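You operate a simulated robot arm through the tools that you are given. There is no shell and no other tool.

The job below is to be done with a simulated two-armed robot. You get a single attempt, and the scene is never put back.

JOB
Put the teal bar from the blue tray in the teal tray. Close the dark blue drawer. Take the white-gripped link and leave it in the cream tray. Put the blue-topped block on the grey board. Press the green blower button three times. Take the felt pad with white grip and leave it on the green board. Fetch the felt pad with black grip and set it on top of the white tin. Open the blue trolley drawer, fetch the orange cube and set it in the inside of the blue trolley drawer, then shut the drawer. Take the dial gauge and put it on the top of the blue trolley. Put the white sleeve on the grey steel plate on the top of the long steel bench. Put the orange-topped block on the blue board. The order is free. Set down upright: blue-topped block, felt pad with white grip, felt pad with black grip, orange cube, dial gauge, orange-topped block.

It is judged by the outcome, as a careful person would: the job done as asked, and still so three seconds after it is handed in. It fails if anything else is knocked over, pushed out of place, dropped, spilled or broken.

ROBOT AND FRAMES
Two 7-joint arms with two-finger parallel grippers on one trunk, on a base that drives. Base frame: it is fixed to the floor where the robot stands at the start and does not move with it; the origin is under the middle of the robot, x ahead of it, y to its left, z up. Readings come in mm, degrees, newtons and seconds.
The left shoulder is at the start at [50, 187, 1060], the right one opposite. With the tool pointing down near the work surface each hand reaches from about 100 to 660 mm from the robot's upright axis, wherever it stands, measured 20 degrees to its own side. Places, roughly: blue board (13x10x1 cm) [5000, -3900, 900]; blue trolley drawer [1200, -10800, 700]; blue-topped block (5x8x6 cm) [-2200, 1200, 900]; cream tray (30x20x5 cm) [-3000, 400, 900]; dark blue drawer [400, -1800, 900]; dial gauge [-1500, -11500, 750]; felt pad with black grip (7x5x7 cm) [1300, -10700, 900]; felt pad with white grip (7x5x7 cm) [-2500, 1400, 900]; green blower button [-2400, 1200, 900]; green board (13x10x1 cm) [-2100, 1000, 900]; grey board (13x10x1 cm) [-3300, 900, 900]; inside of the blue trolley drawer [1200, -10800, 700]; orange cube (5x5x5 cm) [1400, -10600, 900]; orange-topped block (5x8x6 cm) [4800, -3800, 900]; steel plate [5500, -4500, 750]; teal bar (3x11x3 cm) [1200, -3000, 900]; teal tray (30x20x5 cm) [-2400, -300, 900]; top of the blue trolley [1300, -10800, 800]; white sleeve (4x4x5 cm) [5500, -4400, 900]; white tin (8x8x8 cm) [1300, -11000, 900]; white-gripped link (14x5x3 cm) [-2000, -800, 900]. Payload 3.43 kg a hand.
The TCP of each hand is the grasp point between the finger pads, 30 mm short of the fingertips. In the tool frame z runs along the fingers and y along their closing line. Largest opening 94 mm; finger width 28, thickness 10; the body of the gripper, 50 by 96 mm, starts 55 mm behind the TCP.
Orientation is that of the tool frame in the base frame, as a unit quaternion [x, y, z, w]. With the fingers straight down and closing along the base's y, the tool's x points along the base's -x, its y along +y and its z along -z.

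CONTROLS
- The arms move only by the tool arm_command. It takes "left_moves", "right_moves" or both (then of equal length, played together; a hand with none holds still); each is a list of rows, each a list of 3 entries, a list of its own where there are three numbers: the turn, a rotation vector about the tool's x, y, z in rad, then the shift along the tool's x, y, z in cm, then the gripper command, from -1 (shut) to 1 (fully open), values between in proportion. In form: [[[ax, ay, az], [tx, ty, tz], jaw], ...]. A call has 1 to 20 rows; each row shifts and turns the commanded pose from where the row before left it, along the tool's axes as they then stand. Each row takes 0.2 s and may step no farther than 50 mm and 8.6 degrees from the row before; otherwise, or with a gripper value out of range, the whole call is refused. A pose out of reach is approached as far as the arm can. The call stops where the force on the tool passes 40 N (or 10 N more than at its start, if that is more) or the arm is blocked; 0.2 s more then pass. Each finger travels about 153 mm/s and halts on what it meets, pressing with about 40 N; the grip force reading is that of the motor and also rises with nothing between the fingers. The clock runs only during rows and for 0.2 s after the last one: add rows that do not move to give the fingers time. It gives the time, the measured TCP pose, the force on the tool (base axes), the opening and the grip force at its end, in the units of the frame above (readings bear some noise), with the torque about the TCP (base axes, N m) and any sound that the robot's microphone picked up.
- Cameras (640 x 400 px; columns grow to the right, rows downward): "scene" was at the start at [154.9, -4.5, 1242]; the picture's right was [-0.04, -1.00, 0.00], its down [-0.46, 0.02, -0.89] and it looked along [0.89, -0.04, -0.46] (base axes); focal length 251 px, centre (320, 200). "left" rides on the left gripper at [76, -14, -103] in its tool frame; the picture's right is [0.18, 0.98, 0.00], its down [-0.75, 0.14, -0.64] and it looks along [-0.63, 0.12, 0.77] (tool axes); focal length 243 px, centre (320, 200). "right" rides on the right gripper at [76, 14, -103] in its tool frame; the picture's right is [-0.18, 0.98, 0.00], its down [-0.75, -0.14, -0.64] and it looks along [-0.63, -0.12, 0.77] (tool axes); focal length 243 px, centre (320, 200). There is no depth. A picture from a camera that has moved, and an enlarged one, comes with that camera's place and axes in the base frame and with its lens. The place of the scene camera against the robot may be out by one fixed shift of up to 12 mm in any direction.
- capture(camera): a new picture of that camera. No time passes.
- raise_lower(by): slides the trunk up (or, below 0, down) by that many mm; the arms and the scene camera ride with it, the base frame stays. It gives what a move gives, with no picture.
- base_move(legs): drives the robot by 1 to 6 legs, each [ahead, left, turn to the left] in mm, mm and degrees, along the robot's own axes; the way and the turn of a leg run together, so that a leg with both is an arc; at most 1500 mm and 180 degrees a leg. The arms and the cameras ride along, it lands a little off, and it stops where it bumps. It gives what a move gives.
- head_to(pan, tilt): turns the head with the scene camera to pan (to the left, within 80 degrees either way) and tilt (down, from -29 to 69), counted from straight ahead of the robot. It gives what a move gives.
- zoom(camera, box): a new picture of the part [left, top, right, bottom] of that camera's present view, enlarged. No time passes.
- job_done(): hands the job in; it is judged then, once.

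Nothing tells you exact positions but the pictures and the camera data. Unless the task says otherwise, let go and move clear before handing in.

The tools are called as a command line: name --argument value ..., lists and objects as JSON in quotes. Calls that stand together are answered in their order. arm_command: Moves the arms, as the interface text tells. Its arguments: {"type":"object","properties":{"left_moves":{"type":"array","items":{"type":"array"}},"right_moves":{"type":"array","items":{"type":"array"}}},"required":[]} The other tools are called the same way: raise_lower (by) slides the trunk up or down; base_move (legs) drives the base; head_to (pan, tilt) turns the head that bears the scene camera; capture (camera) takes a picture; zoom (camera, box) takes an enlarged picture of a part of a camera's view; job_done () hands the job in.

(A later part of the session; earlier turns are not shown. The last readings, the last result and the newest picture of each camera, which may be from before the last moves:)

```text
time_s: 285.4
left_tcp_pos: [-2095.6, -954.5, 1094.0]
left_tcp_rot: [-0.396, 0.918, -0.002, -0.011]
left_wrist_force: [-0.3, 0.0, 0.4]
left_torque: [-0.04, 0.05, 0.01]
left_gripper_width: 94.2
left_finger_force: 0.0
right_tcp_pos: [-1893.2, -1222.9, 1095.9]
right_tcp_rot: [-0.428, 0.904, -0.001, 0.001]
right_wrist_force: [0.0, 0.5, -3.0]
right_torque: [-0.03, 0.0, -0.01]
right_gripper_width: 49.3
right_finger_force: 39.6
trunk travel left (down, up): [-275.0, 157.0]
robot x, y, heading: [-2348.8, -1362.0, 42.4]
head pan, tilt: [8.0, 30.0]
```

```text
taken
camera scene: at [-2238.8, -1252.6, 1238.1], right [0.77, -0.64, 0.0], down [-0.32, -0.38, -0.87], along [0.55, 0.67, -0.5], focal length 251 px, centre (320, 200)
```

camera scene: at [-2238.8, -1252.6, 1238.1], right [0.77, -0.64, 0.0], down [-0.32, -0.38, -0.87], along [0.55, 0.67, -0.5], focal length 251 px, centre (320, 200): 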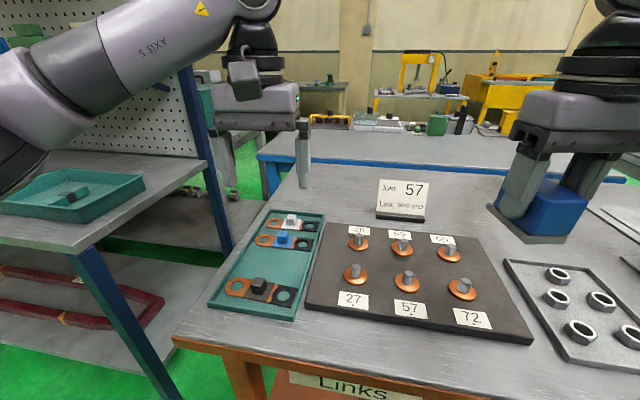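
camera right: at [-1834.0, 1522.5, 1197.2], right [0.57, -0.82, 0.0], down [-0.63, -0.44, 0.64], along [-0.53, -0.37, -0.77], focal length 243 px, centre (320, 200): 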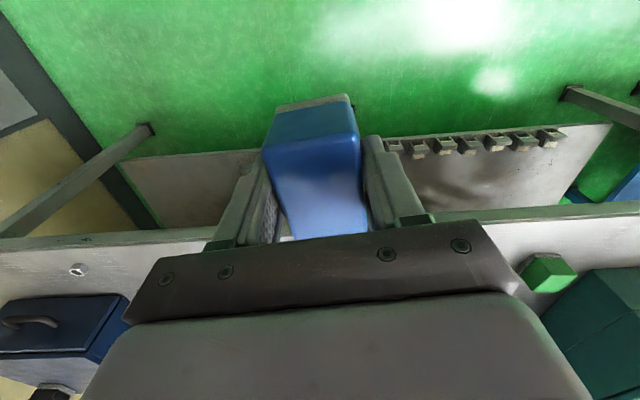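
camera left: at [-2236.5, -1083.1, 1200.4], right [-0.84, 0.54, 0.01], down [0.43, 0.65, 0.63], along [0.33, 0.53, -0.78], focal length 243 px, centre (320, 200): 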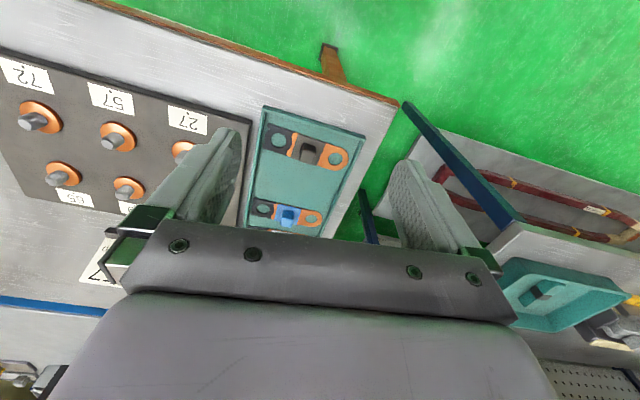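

arm_command --left_moves '[[[0, 0, 0.066], [-3.5, 0.1, 1.5], 0.5], [[0, 0, 0], [-3.5, 0.1, 2.5], 0.1], [[0, -0.14, 0], [-3.5, 0.1, 2.5], 0.1], [[0, -0.14, 0], [-2.5, 0.1, 2.5], 0.1], [[0, -0.14, 0], [0, 0, 0], 0.1], [[0, 0, 0], [0, 0, 0], 0.1]]'

capture --camera "left"

zoom --camera "scene" --box '[200, 150, 400, 300]'

```text
time_s: 286.8
left_tcp_pos: [-2005.2, -862.9, 1007.0]
left_tcp_rot: [-0.358, 0.913, 0.074, 0.184]
left_wrist_force: [-0.2, 0.2, -1.0]
left_torque: [0.01, 0.01, -0.04]
left_gripper_width: 51.9
left_finger_force: 0.0
right_tcp_pos: [-1893.5, -1223.9, 1096.3]
right_tcp_rot: [-0.428, 0.904, -0.001, -0.001]
right_wrist_force: [1.2, 0.8, -3.2]
right_torque: [-0.03, 0.04, 0.05]
right_gripper_width: 49.0
right_finger_force: 39.8
trunk travel left (down, up): [-275.0, 157.0]
robot x, y, heading: [-2343.3, -1362.2, 42.3]
head pan, tilt: [8.0, 30.0]
```

```text
taken
camera left: at [-2074.8, -947.5, 1073.0], right [-0.79, 0.6, -0.07], down [0.23, 0.4, 0.89], along [0.56, 0.69, -0.46], focal length 243 px, centre (320, 200)
```

left: 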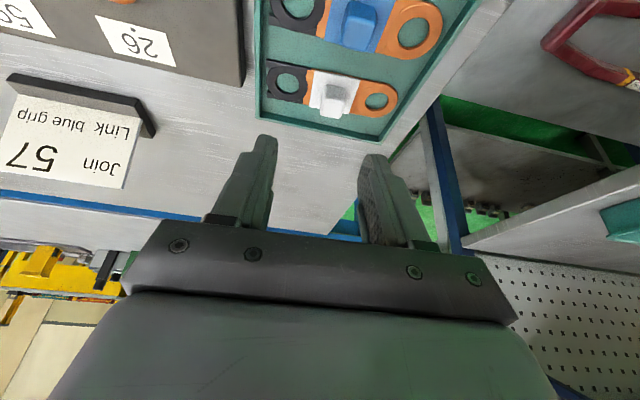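

```text
2.67 times, centred on (300, 225) of scene
camera zoom: at [-2239.3, -1252.9, 1238.2], right [0.77, -0.64, 0.0], down [-0.32, -0.38, -0.87], along [0.55, 0.67, -0.5], focal length 669 px, centre (373, 133)
```

zoom: 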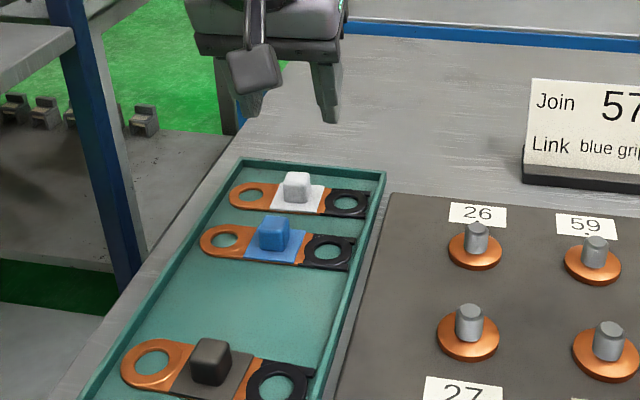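

arm_command --left_moves '[[[0, 0, 0], [-0.8, 0.6, 2.45], 0.1], [[0, 0, 0], [-0.8, 0.6, 2.45], 0.1], [[0, 0, 0], [0, 0, 0], 0.1]]'

capture --camera "left"

zoom --camera "scene" --box '[200, 150, 400, 300]'

```text
time_s: 287.6
left_tcp_pos: [-1988.3, -831.2, 967.8]
left_tcp_rot: [-0.357, 0.913, 0.075, 0.183]
left_wrist_force: [-0.5, 0.0, -0.9]
left_torque: [-0.03, 0.02, -0.01]
left_gripper_width: 51.6
left_finger_force: 0.1
right_tcp_pos: [-1893.2, -1223.3, 1095.8]
right_tcp_rot: [-0.428, 0.904, 0.0, 0.001]
right_wrist_force: [-1.5, -0.2, -3.0]
right_torque: [0.0, 0.0, 0.0]
right_gripper_width: 49.0
right_finger_force: 40.3
trunk travel left (down, up): [-275.0, 157.0]
robot x, y, heading: [-2349.7, -1361.3, 42.3]
head pan, tilt: [8.0, 30.0]
```

```text
taken
camera left: at [-2058.2, -915.8, 1034.8], right [-0.79, 0.6, -0.07], down [0.23, 0.4, 0.88], along [0.56, 0.69, -0.46], focal length 243 px, centre (320, 200)
```

left: 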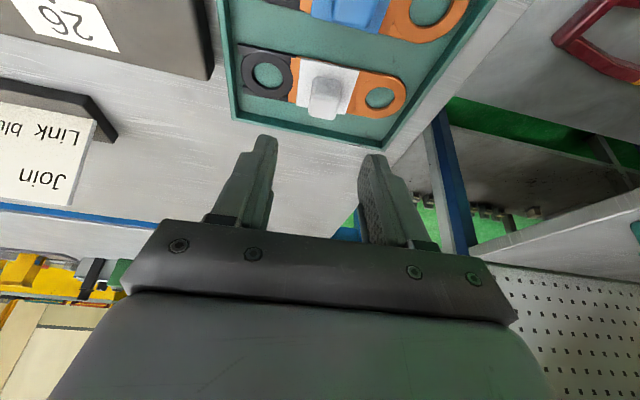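

```text
2.67 times, centred on (300, 225) of scene
camera zoom: at [-2239.4, -1252.9, 1238.2], right [0.77, -0.64, 0.0], down [-0.32, -0.38, -0.87], along [0.55, 0.67, -0.5], focal length 669 px, centre (373, 133)
```

zoom: 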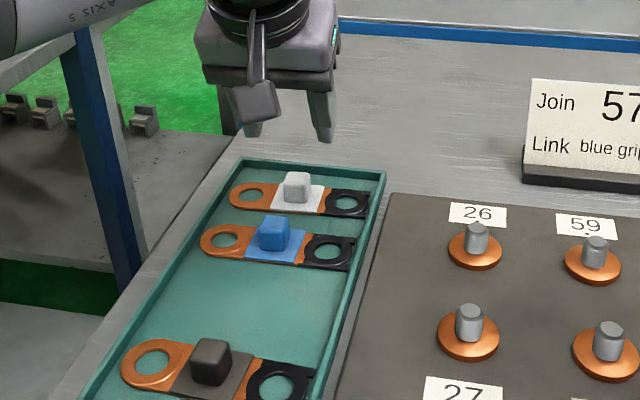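

arm_command --left_moves '[[[0, 0, 0], [0.7, 0.25, 1.6], 0.1], [[0, 0, 0], [0.66, 0.25, 1.6], 0.1], [[0, 0, 0], [0, 0, 0], 0.1]]'

capture --camera "left"

zoom --camera "scene" --box '[240, 170, 360, 260]'

```text
time_s: 288.4
left_tcp_pos: [-1992.5, -826.8, 933.9]
left_tcp_rot: [-0.358, 0.913, 0.074, 0.183]
left_wrist_force: [0.0, -0.7, -0.3]
left_torque: [0.02, 0.0, -0.02]
left_gripper_width: 51.6
left_finger_force: 0.0
right_tcp_pos: [-1894.7, -1223.3, 1096.1]
right_tcp_rot: [-0.428, 0.904, -0.001, 0.001]
right_wrist_force: [0.3, 0.2, -2.9]
right_torque: [0.02, -0.01, 0.02]
right_gripper_width: 49.3
right_finger_force: 39.5
trunk travel left (down, up): [-275.0, 157.0]
robot x, y, heading: [-2343.9, -1358.7, 42.5]
head pan, tilt: [8.0, 30.0]
```

```text
taken
camera left: at [-2063.3, -911.3, 1000.3], right [-0.79, 0.61, -0.07], down [0.23, 0.4, 0.88], along [0.56, 0.69, -0.46], focal length 243 px, centre (320, 200)
```

left: 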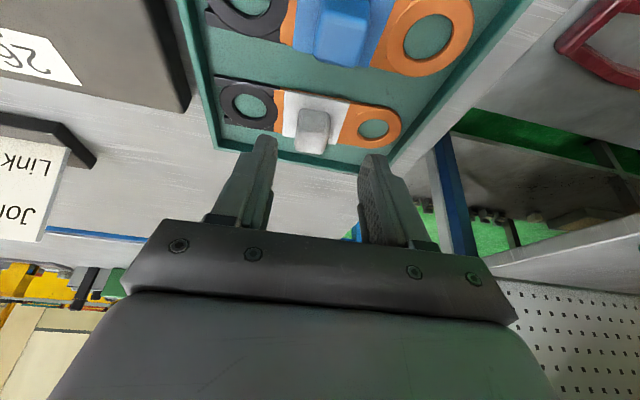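

```text
4.44 times, centred on (300, 215) of scene
camera zoom: at [-2239.4, -1252.9, 1238.2], right [0.77, -0.64, 0.0], down [-0.32, -0.38, -0.87], along [0.55, 0.67, -0.5], focal length 1115 px, centre (409, 133)
```

zoom: 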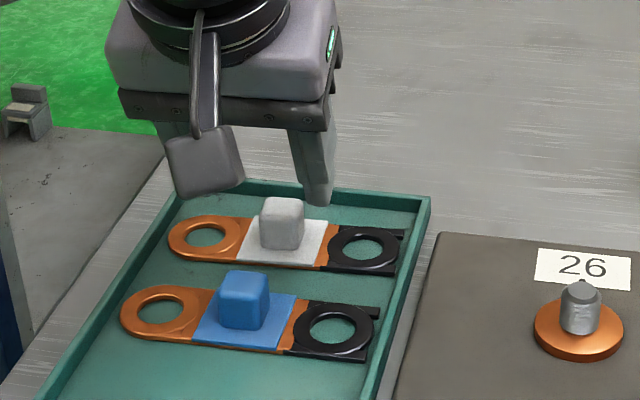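

arm_command --left_moves '[[[0, 0, 0], [0.1, -0.3, 1.2], 0.1], [[0, 0, 0], [0.15, 0, 1.2], 0.1], [[0, 0, 0], [0, 0, 0], 0.1]]'

zoom --camera "left" --box '[220, 60, 420, 220]'

zoom --camera "scene" --box '[240, 170, 360, 260]'

```text
time_s: 289.2
left_tcp_pos: [-1984.2, -822.4, 908.2]
left_tcp_rot: [-0.359, 0.912, 0.073, 0.183]
left_wrist_force: [-0.3, -0.3, -0.7]
left_torque: [-0.01, 0.03, 0.04]
left_gripper_width: 51.8
left_finger_force: 0.0
right_tcp_pos: [-1894.5, -1223.0, 1095.5]
right_tcp_rot: [-0.428, 0.904, -0.001, 0.001]
right_wrist_force: [-0.7, 0.2, -1.9]
right_torque: [0.01, 0.05, 0.01]
right_gripper_width: 49.1
right_finger_force: 39.8
trunk travel left (down, up): [-275.0, 157.0]
robot x, y, heading: [-2346.6, -1364.7, 42.2]
head pan, tilt: [8.0, 30.0]
```

```text
2.50 times, centred on (320, 140) of left
camera zoom: at [-2055.0, -908.9, 974.9], right [-0.79, 0.6, -0.07], down [0.23, 0.4, 0.88], along [0.56, 0.69, -0.46], focal length 606 px, centre (320, 350)
```

zoom: 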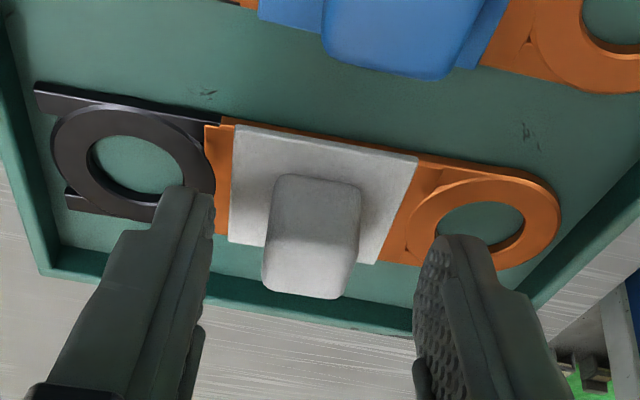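

```text
4.44 times, centred on (300, 215) of scene
camera zoom: at [-2239.4, -1252.9, 1238.2], right [0.77, -0.64, 0.0], down [-0.32, -0.38, -0.87], along [0.55, 0.67, -0.5], focal length 1115 px, centre (409, 133)
```

zoom: 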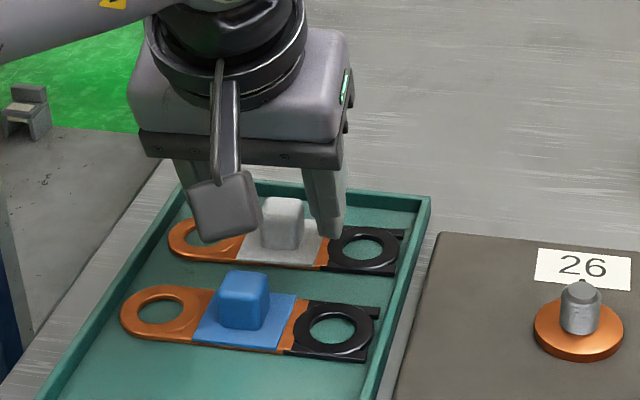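

The fingers straddle the white grip cube. I'll close on it.

arm_command --left_moves '[[[0, 0, 0], [0, 0, 0], -0.2], [[0, 0, 0], [0, 0, 0], -0.5], [[0, 0, 0], [0, 0, 0], -1], [[0, 0, 0], [0, 0, 0], -1], [[0, 0, 0], [0, 0, 0], -1]]'

zoom --camera "left" --box '[220, 60, 420, 220]'

zoom --camera "scene" --box '[240, 170, 360, 260]'

```text
time_s: 290.4
left_tcp_pos: [-1984.2, -823.2, 908.6]
left_tcp_rot: [-0.358, 0.912, 0.074, 0.184]
left_wrist_force: [0.1, 1.1, 0.3]
left_torque: [-0.05, -0.04, 0.0]
left_gripper_width: 20.9
left_finger_force: 40.2
right_tcp_pos: [-1893.4, -1224.3, 1095.8]
right_tcp_rot: [-0.428, 0.904, 0.0, 0.001]
right_wrist_force: [0.1, 0.1, -3.1]
right_torque: [-0.01, 0.03, 0.02]
right_gripper_width: 49.3
right_finger_force: 39.8
trunk travel left (down, up): [-275.0, 157.0]
robot x, y, heading: [-2348.8, -1360.5, 42.4]
head pan, tilt: [8.0, 30.0]
```

```text
2.50 times, centred on (320, 140) of left
camera zoom: at [-2055.0, -909.0, 975.2], right [-0.79, 0.6, -0.07], down [0.23, 0.41, 0.88], along [0.56, 0.69, -0.46], focal length 606 px, centre (320, 350)
```

zoom: 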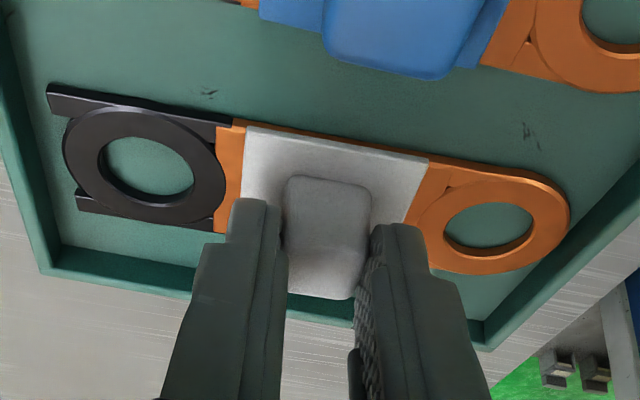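

```text
4.44 times, centred on (300, 215) of scene
camera zoom: at [-2239.3, -1252.9, 1238.2], right [0.77, -0.64, 0.0], down [-0.32, -0.38, -0.87], along [0.55, 0.67, -0.5], focal length 1115 px, centre (409, 133)
```

zoom: 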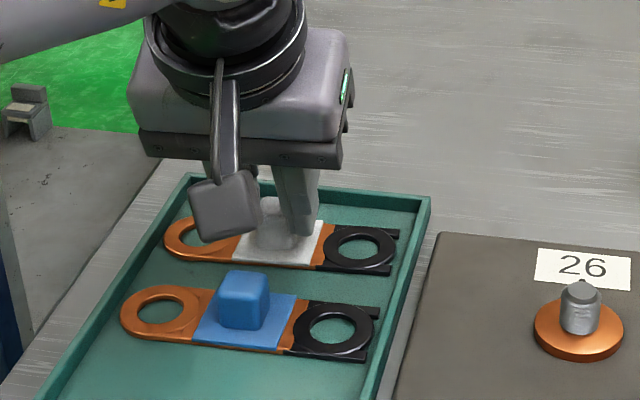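

arm_command --left_moves '[[[0, 0, 0], [-0.12, 0, -0.28], -1], [[0, 0, 0], [-0.2, 0, -0.46], -1], [[0, 0, 0], [-0.3, 0, -0.7], -1], [[0, 0, 0], [-0.39, 0, -0.92], -1], [[0, 0, 0], [0, 0, 0], -1]]'

capture --camera "left"

zoom --camera "scene" --box '[240, 170, 360, 260]'

```text
time_s: 291.6
left_tcp_pos: [-1983.7, -823.5, 936.9]
left_tcp_rot: [-0.358, 0.913, 0.073, 0.183]
left_wrist_force: [0.1, -0.2, -1.1]
left_torque: [-0.05, 0.04, 0.01]
left_gripper_width: 21.2
left_finger_force: 39.6
right_tcp_pos: [-1893.9, -1223.0, 1097.0]
right_tcp_rot: [-0.428, 0.904, 0.0, 0.001]
right_wrist_force: [-1.0, -0.4, -3.6]
right_torque: [0.02, 0.02, -0.01]
right_gripper_width: 49.0
right_finger_force: 40.4
trunk travel left (down, up): [-275.0, 157.0]
robot x, y, heading: [-2344.7, -1361.8, 42.0]
head pan, tilt: [8.0, 30.0]
```

```text
taken
camera left: at [-2055.1, -909.1, 1002.0], right [-0.79, 0.6, -0.07], down [0.23, 0.41, 0.88], along [0.56, 0.69, -0.46], focal length 243 px, centre (320, 200)
```

left: 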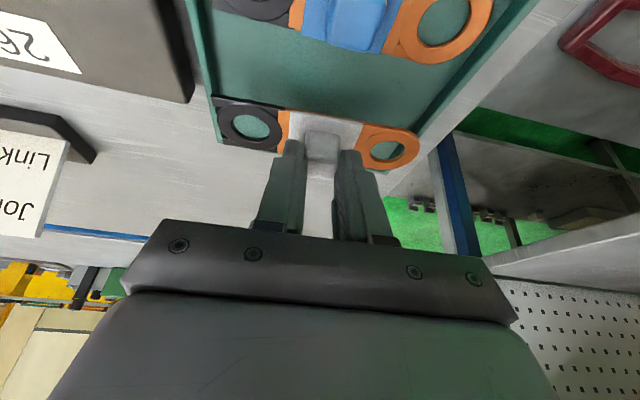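

```text
4.44 times, centred on (300, 215) of scene
camera zoom: at [-2239.3, -1252.8, 1238.2], right [0.77, -0.64, 0.0], down [-0.32, -0.38, -0.87], along [0.55, 0.67, -0.5], focal length 1115 px, centre (409, 133)
```

zoom: 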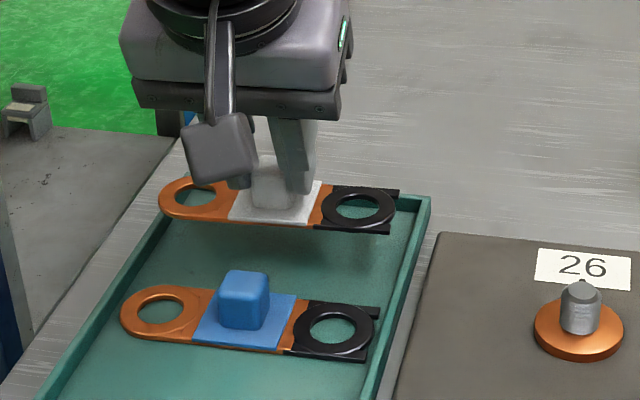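

The link is lifted clear of the tray. I'll raise it higher, pull the hand in, then drive back and left to the cream tray.

arm_command --left_moves '[[[0, 0, 0], [-0.4, 0, -0.95], -1], [[0, 0, 0], [-0.58, 0, -1.38], -1], [[0, 0, 0], [-0.58, 0, -1.38], -1], [[0, 0, 0], [-0.58, 0, -1.38], -1], [[0, 0, 0], [-0.58, 0, -1.38], -1], [[0, 0, 0], [-0.58, 0, -1.38], -1], [[0, 0, 0], [-0.58, 0, -1.38], -1], [[0, 0, 0], [1.0, 0, -1.0], -1], [[0, 0, 0], [1.4, 0, -0.6], -1], [[0, 0, 0], [1.4, 0, -0.6], -1], [[0, 0, 0], [1.4, 0, -0.6], -1], [[0, 0, 0], [1.4, 0, -0.6], -1], [[0, 0, 0], [1.4, 0, -0.6], -1], [[0, 0, 0], [1.4, 0, -0.6], -1], [[0, 0, 0], [1.0, 0, -0.4], -1]]'

base_move --legs '[[-250, 0, 0], [0, 1500, 0]]'

head_to --pan 5 --tilt 25

capture --camera "scene"

capture --camera "left"

```text
time_s: 294.8
left_tcp_pos: [-2069.5, -900.3, 1040.2]
left_tcp_rot: [-0.358, 0.913, 0.074, 0.183]
left_wrist_force: [0.0, 0.1, -0.9]
left_torque: [-0.04, 0.05, 0.01]
left_gripper_width: 21.0
left_finger_force: 40.0
right_tcp_pos: [-1894.5, -1223.7, 1094.6]
right_tcp_rot: [-0.428, 0.904, -0.001, 0.001]
right_wrist_force: [-0.3, -0.1, -2.0]
right_torque: [-0.03, 0.0, -0.03]
right_gripper_width: 49.3
right_finger_force: 39.9
trunk travel left (down, up): [-275.0, 157.0]
robot x, y, heading: [-2345.9, -1362.1, 42.2]
head pan, tilt: [8.0, 30.0]
```

```text
time_s: 309.9
left_tcp_pos: [-3280.5, 88.7, 1041.3]
left_tcp_rot: [-0.352, 0.915, 0.072, 0.184]
left_wrist_force: [-0.1, 0.5, -1.1]
left_torque: [-0.02, 0.02, -0.02]
left_gripper_width: 21.3
left_finger_force: 40.1
right_tcp_pos: [-3109.3, -235.7, 1095.6]
right_tcp_rot: [-0.422, 0.907, -0.001, 0.0]
right_wrist_force: [0.2, -0.3, -3.0]
right_torque: [0.0, 0.0, -0.04]
right_gripper_width: 48.9
right_finger_force: 40.1
trunk travel left (down, up): [-275.0, 157.0]
robot x, y, heading: [-3565.7, -366.8, 41.4]
head pan, tilt: [8.0, 30.0]
```

```text
time_s: 310.6
left_tcp_pos: [-3280.9, 88.5, 1039.9]
left_tcp_rot: [-0.351, 0.915, 0.072, 0.183]
left_wrist_force: [-0.5, -0.2, -1.3]
left_torque: [-0.01, 0.02, 0.02]
left_gripper_width: 20.9
left_finger_force: 39.9
right_tcp_pos: [-3108.5, -236.8, 1094.8]
right_tcp_rot: [-0.421, 0.907, 0.0, 0.0]
right_wrist_force: [0.6, -0.4, -2.6]
right_torque: [0.03, -0.01, 0.01]
right_gripper_width: 49.0
right_finger_force: 40.1
trunk travel left (down, up): [-275.0, 157.0]
robot x, y, heading: [-3564.1, -370.4, 41.5]
head pan, tilt: [5.0, 25.0]
```

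```text
taken
camera scene: at [-3450.8, -263.0, 1246.1], right [0.73, -0.69, 0.0], down [-0.29, -0.31, -0.91], along [0.62, 0.66, -0.42], focal length 251 px, centre (320, 200)
```

scene: 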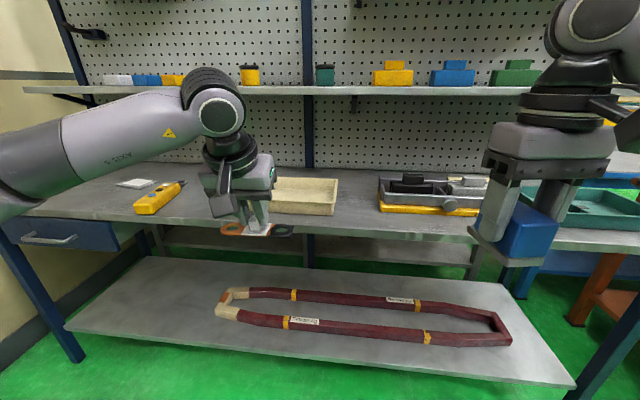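

```text
taken
camera left: at [-3352.6, 3.8, 1107.1], right [-0.79, 0.62, -0.07], down [0.24, 0.4, 0.88], along [0.57, 0.68, -0.46], focal length 243 px, centre (320, 200)
```

left: 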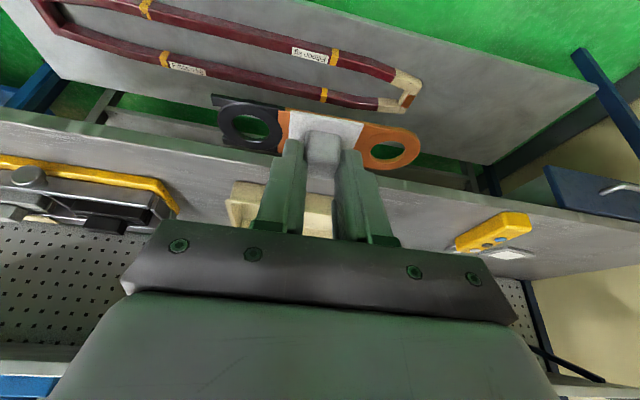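

The cream tray is straight ahead, with the grey board further left. I'll move in.

base_move --legs '[[350, -20, 0]]'

capture --camera "scene"

capture --camera "left"

```text
time_s: 312.9
left_tcp_pos: [-3006.9, 304.4, 1040.7]
left_tcp_rot: [-0.352, 0.915, 0.072, 0.184]
left_wrist_force: [0.2, 0.3, -1.0]
left_torque: [0.0, 0.01, 0.01]
left_gripper_width: 21.1
left_finger_force: 40.1
right_tcp_pos: [-2835.2, -19.1, 1095.3]
right_tcp_rot: [-0.422, 0.906, -0.001, 0.0]
right_wrist_force: [0.5, 0.3, -3.3]
right_torque: [-0.01, 0.0, -0.04]
right_gripper_width: 48.9
right_finger_force: 40.3
trunk travel left (down, up): [-275.0, 157.0]
robot x, y, heading: [-3287.6, -153.3, 41.4]
head pan, tilt: [5.0, 25.0]
```

```text
taken
camera scene: at [-3176.2, -46.1, 1246.1], right [0.73, -0.69, 0.0], down [-0.29, -0.31, -0.91], along [0.62, 0.66, -0.42], focal length 251 px, centre (320, 200)
```

scene: 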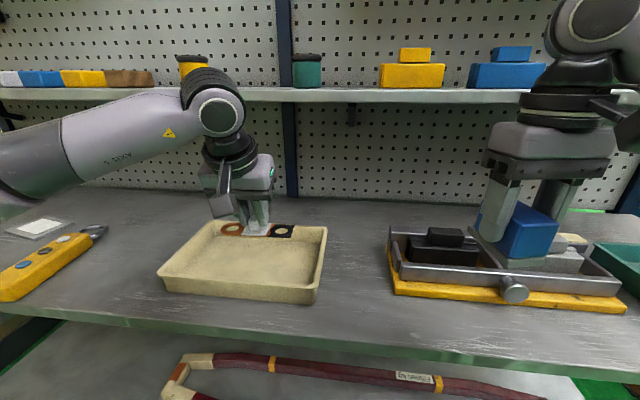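

```text
taken
camera left: at [-3078.5, 220.8, 1107.0], right [-0.79, 0.61, -0.07], down [0.24, 0.4, 0.88], along [0.57, 0.68, -0.46], focal length 243 px, centre (320, 200)
```

left: 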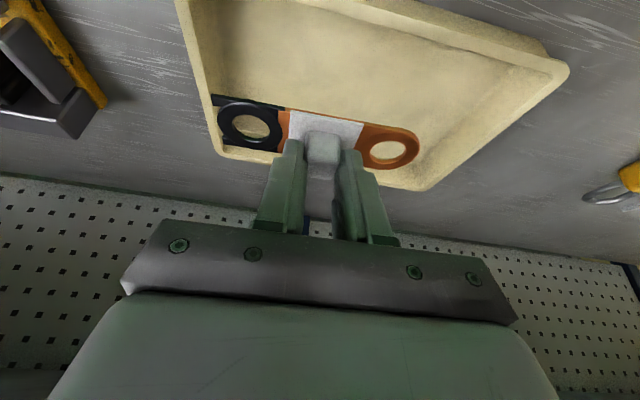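

The tray's centre is at about (-2977, 380). I'll move the link over it and lower partway.

arm_command --left_moves '[[[0, 0, 0], [-1.56, 0.865, 0.655], -1], [[0, 0, 0], [-1.56, 0.865, 0.655], -1], [[0, 0, 0], [-1.56, 0.865, 0.655], -1], [[0, 0, 0], [-1.56, 0.865, 0.655], -1], [[0, 0, 0], [0.4, 0, 0.92], -1], [[0, 0, 0], [0.6, 0, 1.4], -1], [[0, 0, 0], [0.6, 0, 1.4], -1], [[0, 0, 0], [0.6, 0, 1.4], -1], [[0, 0, 0], [0.6, 0, 1.4], -1], [[0, 0, 0], [0.6, 0, 1.4], -1], [[0, 0, 0], [0.4, 0, 0.92], -1], [[0, 0, 0], [0, 0, 0], -1]]'

capture --camera "left"

zoom --camera "scene" --box '[140, 190, 360, 320]'

```text
time_s: 315.4
left_tcp_pos: [-2979.3, 376.3, 944.6]
left_tcp_rot: [-0.352, 0.915, 0.073, 0.184]
left_wrist_force: [-0.7, -0.2, -0.7]
left_torque: [0.0, 0.03, -0.01]
left_gripper_width: 20.9
left_finger_force: 39.4
right_tcp_pos: [-2834.9, -19.3, 1094.4]
right_tcp_rot: [-0.423, 0.906, 0.0, 0.001]
right_wrist_force: [-0.1, 0.1, -2.1]
right_torque: [-0.01, 0.01, -0.01]
right_gripper_width: 49.0
right_finger_force: 39.8
trunk travel left (down, up): [-275.0, 157.0]
robot x, y, heading: [-3288.8, -154.7, 41.4]
head pan, tilt: [5.0, 25.0]
```

```text
taken
camera left: at [-3051.5, 292.5, 1010.4], right [-0.79, 0.61, -0.07], down [0.24, 0.4, 0.88], along [0.57, 0.68, -0.46], focal length 243 px, centre (320, 200)
```

left: 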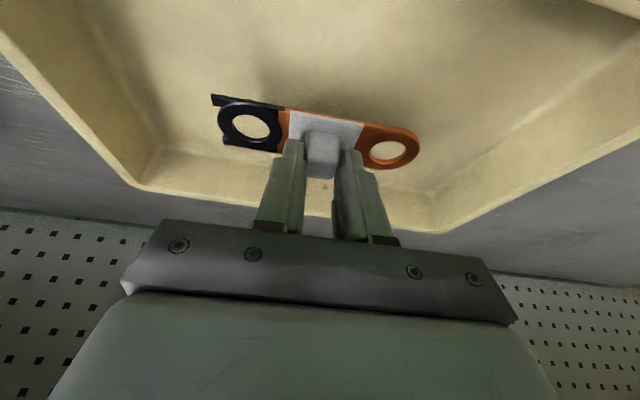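

```text
2.91 times, centred on (250, 255) of scene
camera zoom: at [-3176.5, -46.3, 1246.1], right [0.73, -0.69, 0.0], down [-0.29, -0.31, -0.91], along [0.62, 0.66, -0.42], focal length 730 px, centre (524, 40)
```

zoom: 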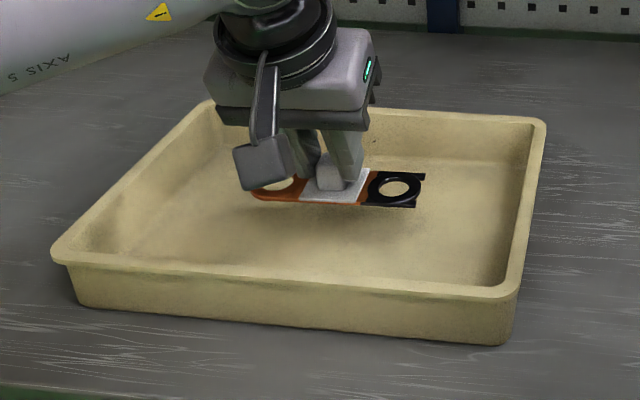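

arm_command --left_moves '[[[0, 0, 0], [0.39, 0, 0.92], -1], [[0, 0, 0], [0.39, 0, 0.92], -1], [[0, 0, 0], [0.31, 0, 0.74], -1], [[0, 0, 0], [0, 0, 0], -1]]'

arm_command --left_moves '[[[0, 0, 0], [0.12, 0, 0.28], -1], [[0, 0, 0], [0, 0, 0], -1]]'

arm_command --left_moves '[[[0, 0, 0], [0.12, 0, 0.28], -1], [[0, 0, 0], [0, 0, 0], -1]]'

zoom --camera "scene" --box '[140, 190, 360, 320]'

```text
time_s: 316.4
left_tcp_pos: [-2981.4, 376.9, 916.1]
left_tcp_rot: [-0.352, 0.915, 0.072, 0.184]
left_wrist_force: [0.6, -0.7, -1.2]
left_torque: [-0.01, 0.02, 0.0]
left_gripper_width: 21.4
left_finger_force: 40.1
right_tcp_pos: [-2835.1, -19.9, 1096.0]
right_tcp_rot: [-0.423, 0.906, -0.001, 0.0]
right_wrist_force: [0.7, 1.0, -2.3]
right_torque: [0.01, 0.05, -0.03]
right_gripper_width: 49.2
right_finger_force: 39.5
trunk travel left (down, up): [-275.0, 157.0]
robot x, y, heading: [-3290.0, -150.2, 41.4]
head pan, tilt: [5.0, 25.0]
```

```text
time_s: 317.1
left_tcp_pos: [-2980.9, 376.9, 913.1]
left_tcp_rot: [-0.353, 0.915, 0.073, 0.184]
left_wrist_force: [0.0, -0.3, -1.3]
left_torque: [-0.01, -0.01, -0.02]
left_gripper_width: 21.1
left_finger_force: 40.3
right_tcp_pos: [-2834.4, -20.1, 1095.2]
right_tcp_rot: [-0.422, 0.906, -0.001, 0.0]
right_wrist_force: [-0.3, -0.4, -2.7]
right_torque: [-0.01, 0.01, 0.01]
right_gripper_width: 49.3
right_finger_force: 39.9
trunk travel left (down, up): [-275.0, 157.0]
robot x, y, heading: [-3288.8, -153.2, 41.4]
head pan, tilt: [5.0, 25.0]
```

```text
time_s: 317.6
left_tcp_pos: [-2980.6, 377.0, 910.5]
left_tcp_rot: [-0.352, 0.915, 0.072, 0.184]
left_wrist_force: [-0.1, -0.4, -0.5]
left_torque: [-0.03, -0.01, 0.0]
left_gripper_width: 21.0
left_finger_force: 40.8
right_tcp_pos: [-2835.0, -19.3, 1095.3]
right_tcp_rot: [-0.422, 0.907, -0.001, 0.0]
right_wrist_force: [-0.4, -0.6, -2.4]
right_torque: [0.0, 0.01, 0.02]
right_gripper_width: 48.9
right_finger_force: 39.9
trunk travel left (down, up): [-275.0, 157.0]
robot x, y, heading: [-3284.1, -149.5, 41.6]
head pan, tilt: [5.0, 25.0]
```

```text
2.91 times, centred on (250, 255) of scene
camera zoom: at [-3176.5, -46.3, 1246.1], right [0.73, -0.69, 0.0], down [-0.29, -0.31, -0.91], along [0.62, 0.66, -0.42], focal length 730 px, centre (524, 40)
```

zoom: 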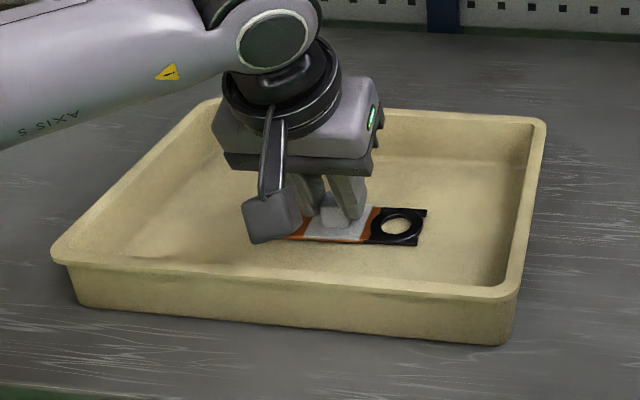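

arm_command --left_moves '[[[0, 0, 0], [0.08, 0, 0.18], -1], [[0, 0, 0], [0, 0, 0], -1]]'

arm_command --left_moves '[[[0, 0, 0], [0.08, 0, 0.18], -1], [[0, 0, 0], [0, 0, 0], -1]]'

arm_command --left_moves '[[[0, 0, 0], [0.08, 0, 0.18], -1], [[0, 0, 0], [0, 0, 0], -1]]'

```text
time_s: 318.2
left_tcp_pos: [-2980.9, 376.4, 908.5]
left_tcp_rot: [-0.352, 0.915, 0.074, 0.184]
left_wrist_force: [-1.2, 1.0, 4.5]
left_torque: [-0.08, -0.01, 0.0]
left_gripper_width: 21.0
left_finger_force: 39.7
right_tcp_pos: [-2835.6, -20.1, 1096.1]
right_tcp_rot: [-0.422, 0.907, 0.0, 0.0]
right_wrist_force: [-0.1, -0.5, -2.7]
right_torque: [0.0, 0.04, 0.0]
right_gripper_width: 49.0
right_finger_force: 40.2
trunk travel left (down, up): [-275.0, 157.0]
robot x, y, heading: [-3291.9, -150.9, 41.4]
head pan, tilt: [5.0, 25.0]
```

```text
time_s: 318.9
left_tcp_pos: [-2981.1, 375.3, 910.0]
left_tcp_rot: [-0.352, 0.914, 0.073, 0.187]
left_wrist_force: [1.1, 3.6, 17.1]
left_torque: [0.02, 0.04, -0.02]
left_gripper_width: 21.0
left_finger_force: 40.2
right_tcp_pos: [-2836.4, -21.0, 1095.2]
right_tcp_rot: [-0.423, 0.906, -0.001, 0.001]
right_wrist_force: [-0.4, -0.3, -2.4]
right_torque: [0.0, 0.01, 0.02]
right_gripper_width: 49.0
right_finger_force: 40.4
trunk travel left (down, up): [-275.0, 157.0]
robot x, y, heading: [-3293.5, -151.3, 41.8]
head pan, tilt: [5.0, 25.0]
```

```text
time_s: 319.4
left_tcp_pos: [-2981.3, 373.9, 908.4]
left_tcp_rot: [-0.353, 0.914, 0.074, 0.188]
left_wrist_force: [1.1, 6.6, 24.4]
left_torque: [0.11, 0.06, 0.01]
left_gripper_width: 21.3
left_finger_force: 40.4
right_tcp_pos: [-2836.2, -20.6, 1096.5]
right_tcp_rot: [-0.422, 0.906, -0.001, 0.001]
right_wrist_force: [-0.3, -0.2, -2.8]
right_torque: [0.01, -0.03, 0.0]
right_gripper_width: 48.9
right_finger_force: 40.0
trunk travel left (down, up): [-275.0, 157.0]
robot x, y, heading: [-3286.3, -152.8, 41.5]
head pan, tilt: [5.0, 25.0]
```

The link is resting on the tray floor. I'll ease the pressure, open and lift away.

arm_command --left_moves '[[[0, 0, 0], [-0.12, 0, -0.28], -1], [[0, 0, 0], [0, 0, 0], -0.4], [[0, 0, 0], [0, 0, 0], -0.1], [[0, 0, 0], [0, 0, 0], 0], [[0, 0, 0], [-0.58, 0, -1.38], 0], [[0, 0, 0], [-1.16, 0, -2.77], 0], [[0, 0, 0], [-1.5, 0, -3.7], 0], [[0, 0, 0], [-1.5, 0, -3.7], 0], [[0, 0, 0], [2, 0, -3], 0.5], [[0, 0, 0], [3, 0, -1], 1], [[0, 0.14, 0], [3, 0, 0], 1], [[0, 0.14, 0], [3, 0, 0], 1], [[0, 0.12, 0], [0, 0, 0], 1]]'

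zoom --camera "scene" --box '[140, 190, 360, 320]'

capture --camera "scene"

```text
time_s: 322.2
left_tcp_pos: [-3070.1, 293.3, 1030.6]
left_tcp_rot: [-0.359, 0.933, 0.0, -0.003]
left_wrist_force: [0.0, -0.2, -0.2]
left_torque: [0.0, 0.01, 0.01]
left_gripper_width: 94.0
left_finger_force: 0.1
right_tcp_pos: [-2834.9, -19.3, 1094.5]
right_tcp_rot: [-0.423, 0.906, -0.001, 0.0]
right_wrist_force: [0.1, 0.3, -3.3]
right_torque: [-0.01, 0.0, 0.0]
right_gripper_width: 49.0
right_finger_force: 40.2
trunk travel left (down, up): [-275.0, 157.0]
robot x, y, heading: [-3288.7, -149.0, 41.4]
head pan, tilt: [5.0, 25.0]
```

```text
2.91 times, centred on (250, 255) of scene
camera zoom: at [-3176.3, -46.4, 1246.1], right [0.73, -0.69, 0.0], down [-0.29, -0.31, -0.91], along [0.62, 0.66, -0.42], focal length 730 px, centre (524, 40)
```

zoom: 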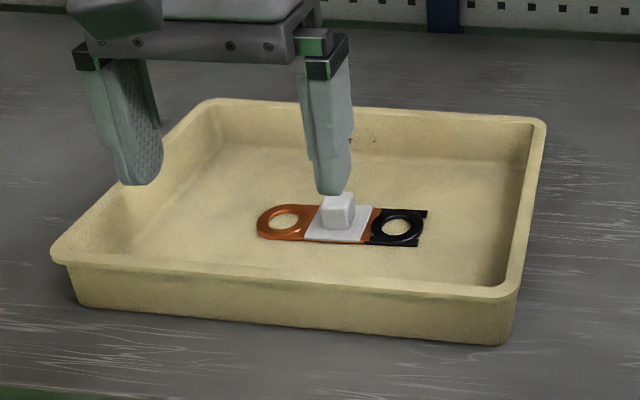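

```text
taken
camera scene: at [-3176.3, -46.4, 1246.1], right [0.73, -0.69, 0.0], down [-0.29, -0.31, -0.91], along [0.62, 0.66, -0.42], focal length 251 px, centre (320, 200)
```

scene: 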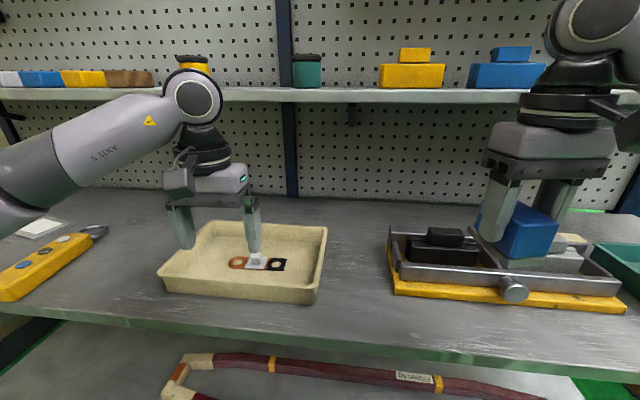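

The link is in the cream tray. Next is the grey board at far left, which is deep on the bench, so I'll back off, slide left and turn left so the right hand can reach it with the block.

base_move --legs '[[-150, 0, 0], [0, 800, 0], [0, 0, 28]]'

head_to --pan -15 --tilt 25

capture --camera "scene"

capture --camera "right"

```text
time_s: 331.9
left_tcp_pos: [-3943.6, 828.5, 1030.7]
left_tcp_rot: [-0.577, 0.817, 0.0, -0.003]
left_wrist_force: [-0.3, 0.0, -0.3]
left_torque: [-0.02, 0.01, 0.01]
left_gripper_width: 93.8
left_finger_force: 0.0
right_tcp_pos: [-3587.8, 664.1, 1095.5]
right_tcp_rot: [-0.631, 0.776, -0.002, 0.001]
right_wrist_force: [0.0, -0.5, -3.0]
right_torque: [-0.01, -0.02, 0.01]
right_gripper_width: 49.1
right_finger_force: 39.8
trunk travel left (down, up): [-275.0, 157.0]
robot x, y, heading: [-3926.7, 331.1, 69.4]
head pan, tilt: [5.0, 25.0]
```

```text
time_s: 332.7
left_tcp_pos: [-3941.4, 827.9, 1029.5]
left_tcp_rot: [-0.577, 0.817, 0.001, -0.002]
left_wrist_force: [-0.2, -0.5, 0.1]
left_torque: [0.02, -0.02, 0.01]
left_gripper_width: 94.2
left_finger_force: 0.1
right_tcp_pos: [-3587.0, 662.9, 1095.0]
right_tcp_rot: [-0.631, 0.776, 0.0, 0.0]
right_wrist_force: [0.3, 0.3, -2.3]
right_torque: [-0.03, -0.01, -0.02]
right_gripper_width: 49.2
right_finger_force: 40.3
trunk travel left (down, up): [-275.0, 157.0]
robot x, y, heading: [-3926.2, 334.6, 69.8]
head pan, tilt: [-15.0, 25.0]
```

```text
taken
camera scene: at [-3846.3, 461.8, 1246.1], right [0.82, -0.58, 0.0], down [-0.24, -0.35, -0.91], along [0.52, 0.74, -0.42], focal length 251 px, centre (320, 200)
```

scene: 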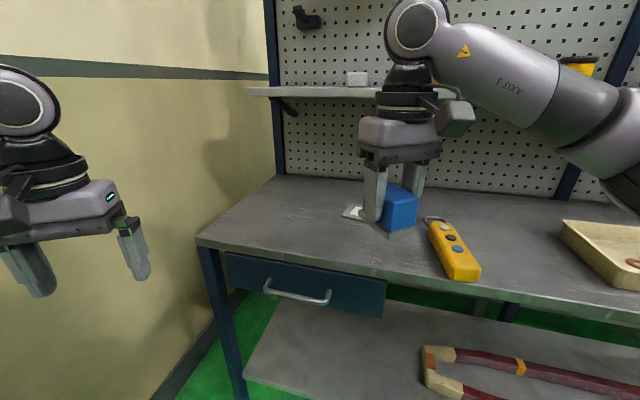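

```text
taken
camera right: at [-3617.8, 591.1, 1197.0], right [-0.92, 0.38, 0.0], down [0.29, 0.71, 0.64], along [0.25, 0.59, -0.77], focal length 243 px, centre (320, 200)
```

right: 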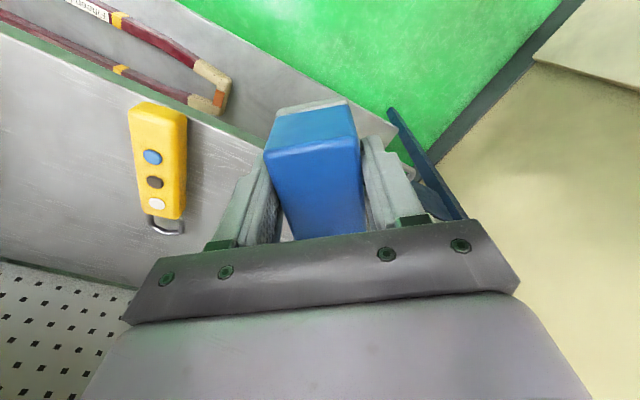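

base_move --legs '[[190, -60, 0]]'

capture --camera "scene"

capture --camera "right"

capture --camera "left"

```text
time_s: 334.3
left_tcp_pos: [-3817.1, 987.4, 1030.5]
left_tcp_rot: [-0.576, 0.818, 0.001, -0.002]
left_wrist_force: [0.3, 1.5, 0.3]
left_torque: [-0.03, 0.05, -0.02]
left_gripper_width: 93.9
left_finger_force: 0.0
right_tcp_pos: [-3462.5, 821.6, 1095.7]
right_tcp_rot: [-0.629, 0.777, 0.0, 0.001]
right_wrist_force: [-0.7, -0.6, -3.4]
right_torque: [-0.06, -0.01, 0.02]
right_gripper_width: 49.2
right_finger_force: 40.2
trunk travel left (down, up): [-275.0, 157.0]
robot x, y, heading: [-3801.1, 494.0, 69.4]
head pan, tilt: [-15.0, 25.0]
```

```text
taken
camera scene: at [-3722.6, 621.2, 1246.1], right [0.81, -0.58, 0.0], down [-0.25, -0.34, -0.91], along [0.53, 0.74, -0.42], focal length 251 px, centre (320, 200)
```

scene: 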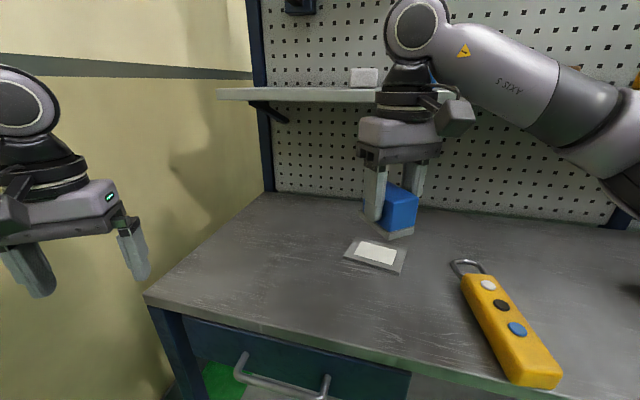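

```text
taken
camera right: at [-3493.6, 749.4, 1196.9], right [-0.92, 0.38, 0.0], down [0.29, 0.71, 0.64], along [0.25, 0.59, -0.77], focal length 243 px, centre (320, 200)
```

right: 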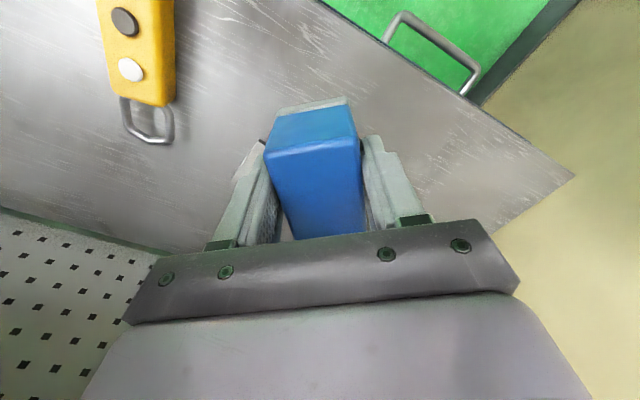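

```text
taken
camera left: at [-3829.5, 911.9, 1134.7], right [-0.99, 0.16, 0.0], down [0.13, 0.76, 0.64], along [0.1, 0.63, -0.77], focal length 243 px, centre (320, 200)
```

left: 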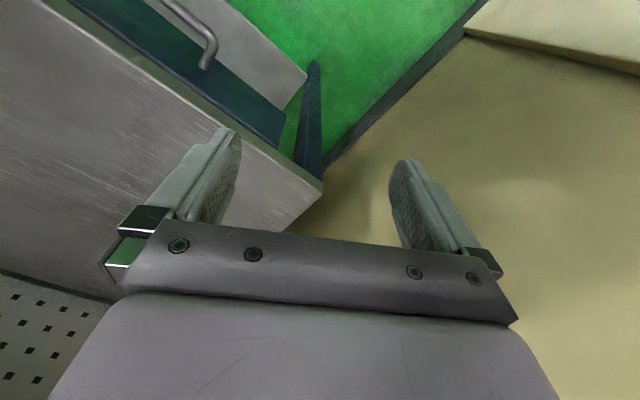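

The grey board is centred near (-3325, 949), with its long axis at about -51°. I'll turn the block to match and move it over the board.

arm_command --right_moves '[[[0, 0, -0.128], [0, 0, 0], -1], [[0, 0, -0.128], [0, 0, 0.5], -1], [[0, 0, -0.128], [0, 0, 1], -1], [[0, 0, -0.128], [0, 0, 1], -1], [[0, 0, -0.128], [0, 0, 1], -1], [[0, 0, -0.128], [0, 0, 1], -1], [[0, 0, -0.128], [0, 0, 1], -1], [[0, 0, 0], [0, 0, 0.5], -1], [[0, 0, 0], [0, 0, 0], -1]]'

capture --camera "right"

capture --camera "scene"

```text
time_s: 336.3
left_tcp_pos: [-3819.0, 988.0, 1031.3]
left_tcp_rot: [-0.575, 0.818, 0.001, -0.002]
left_wrist_force: [-0.5, -0.4, 1.2]
left_torque: [-0.01, -0.01, 0.02]
left_gripper_width: 94.0
left_finger_force: 0.1
right_tcp_pos: [-3481.3, 809.4, 1034.2]
right_tcp_rot: [0.903, -0.429, 0.001, -0.001]
right_wrist_force: [0.0, 0.2, -3.3]
right_torque: [0.0, 0.01, 0.02]
right_gripper_width: 48.9
right_finger_force: 39.7
right hand out of reach, approached as far as the arm can: row 7
trunk travel left (down, up): [-275.0, 157.0]
robot x, y, heading: [-3800.5, 492.3, 69.6]
head pan, tilt: [-15.0, 25.0]
```

```text
taken
camera right: at [-3443.6, 740.3, 1135.5], right [-0.88, -0.48, 0.0], down [-0.37, 0.67, 0.64], along [-0.31, 0.56, -0.77], focal length 243 px, centre (320, 200)
```

right: 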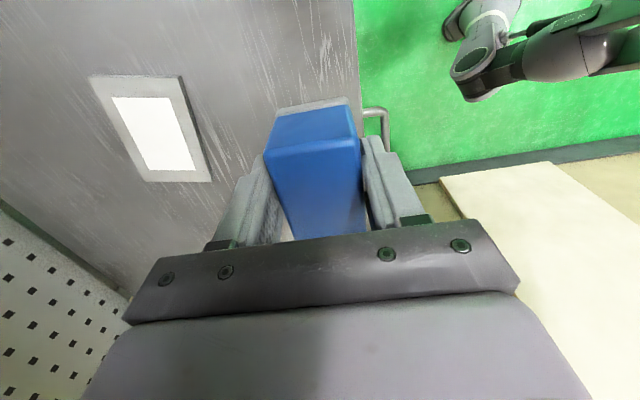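

```text
taken
camera scene: at [-3722.9, 620.8, 1246.2], right [0.81, -0.58, 0.0], down [-0.25, -0.34, -0.91], along [0.53, 0.74, -0.42], focal length 251 px, centre (320, 200)
```

scene: 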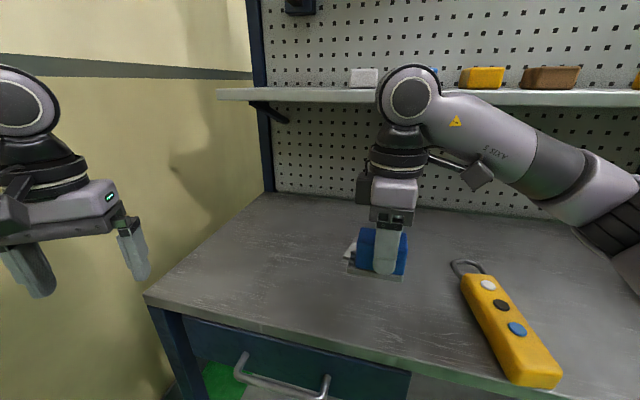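

arm_command --right_moves '[[[0, 0, 0], [0, -1.2, 0], -1], [[0, 0, 0], [0, -2.2, 0], -1], [[0, 0, 0], [0, -2.4, 0], -1], [[0, 0, 0], [0, -2.4, 0], -1], [[0, 0, 0], [0, -2.4, 0], -1], [[0, 0, 0], [0, -2.4, 0], -1], [[0, 0, 0], [0, -2.4, 0], -1], [[0, 0, 0], [0, -2.2, 0], -1], [[0, 0, 0], [0, -1.0, 0], -1], [[0, 0, 0.085], [0, 0, 0.5], -1], [[0, 0, 0.085], [0, 0, 1], -1], [[0, 0, 0], [0, 0, 0], -1]]'

capture --camera "right"

zoom --camera "scene" --box '[300, 170, 480, 300]'

```text
time_s: 338.9
left_tcp_pos: [-3817.7, 987.8, 1030.6]
left_tcp_rot: [-0.575, 0.818, 0.001, -0.002]
left_wrist_force: [-0.8, -0.2, -0.6]
left_torque: [-0.01, 0.01, 0.02]
left_gripper_width: 93.7
left_finger_force: 0.0
right_tcp_pos: [-3483.4, 816.1, 1009.3]
right_tcp_rot: [0.864, -0.504, 0.001, -0.001]
right_wrist_force: [-1.0, -0.1, -2.3]
right_torque: [-0.03, -0.01, 0.0]
right_gripper_width: 49.2
right_finger_force: 40.4
right hand out of reach, approached as far as the arm can: row 1, 2, 3, 4, 5, 6, 7, 8, 9
trunk travel left (down, up): [-275.0, 157.0]
robot x, y, heading: [-3803.7, 492.3, 69.6]
head pan, tilt: [-15.0, 25.0]
```

```text
taken
camera right: at [-3459.4, 742.4, 1110.1], right [-0.95, -0.32, 0.0], down [-0.25, 0.73, 0.64], along [-0.21, 0.61, -0.77], focal length 243 px, centre (320, 200)
```

right: 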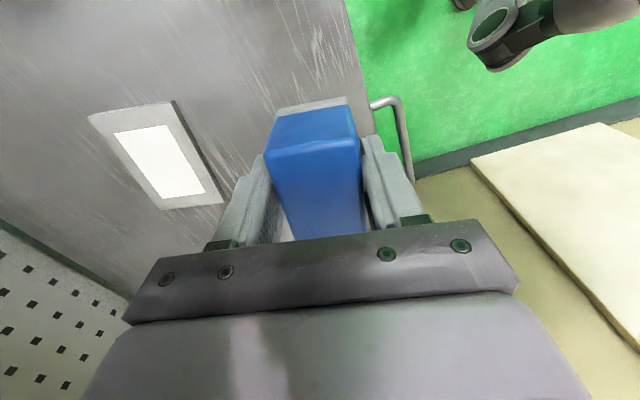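

```text
3.08 times, centred on (390, 235) of scene
camera zoom: at [-3722.9, 620.8, 1246.2], right [0.81, -0.58, 0.0], down [-0.25, -0.34, -0.91], along [0.53, 0.74, -0.42], focal length 772 px, centre (105, 92)
```

zoom: 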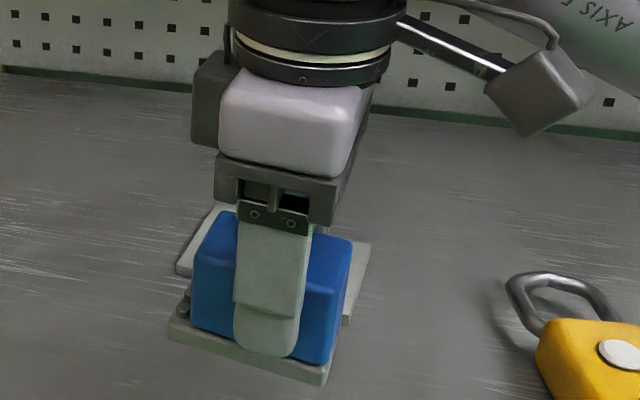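

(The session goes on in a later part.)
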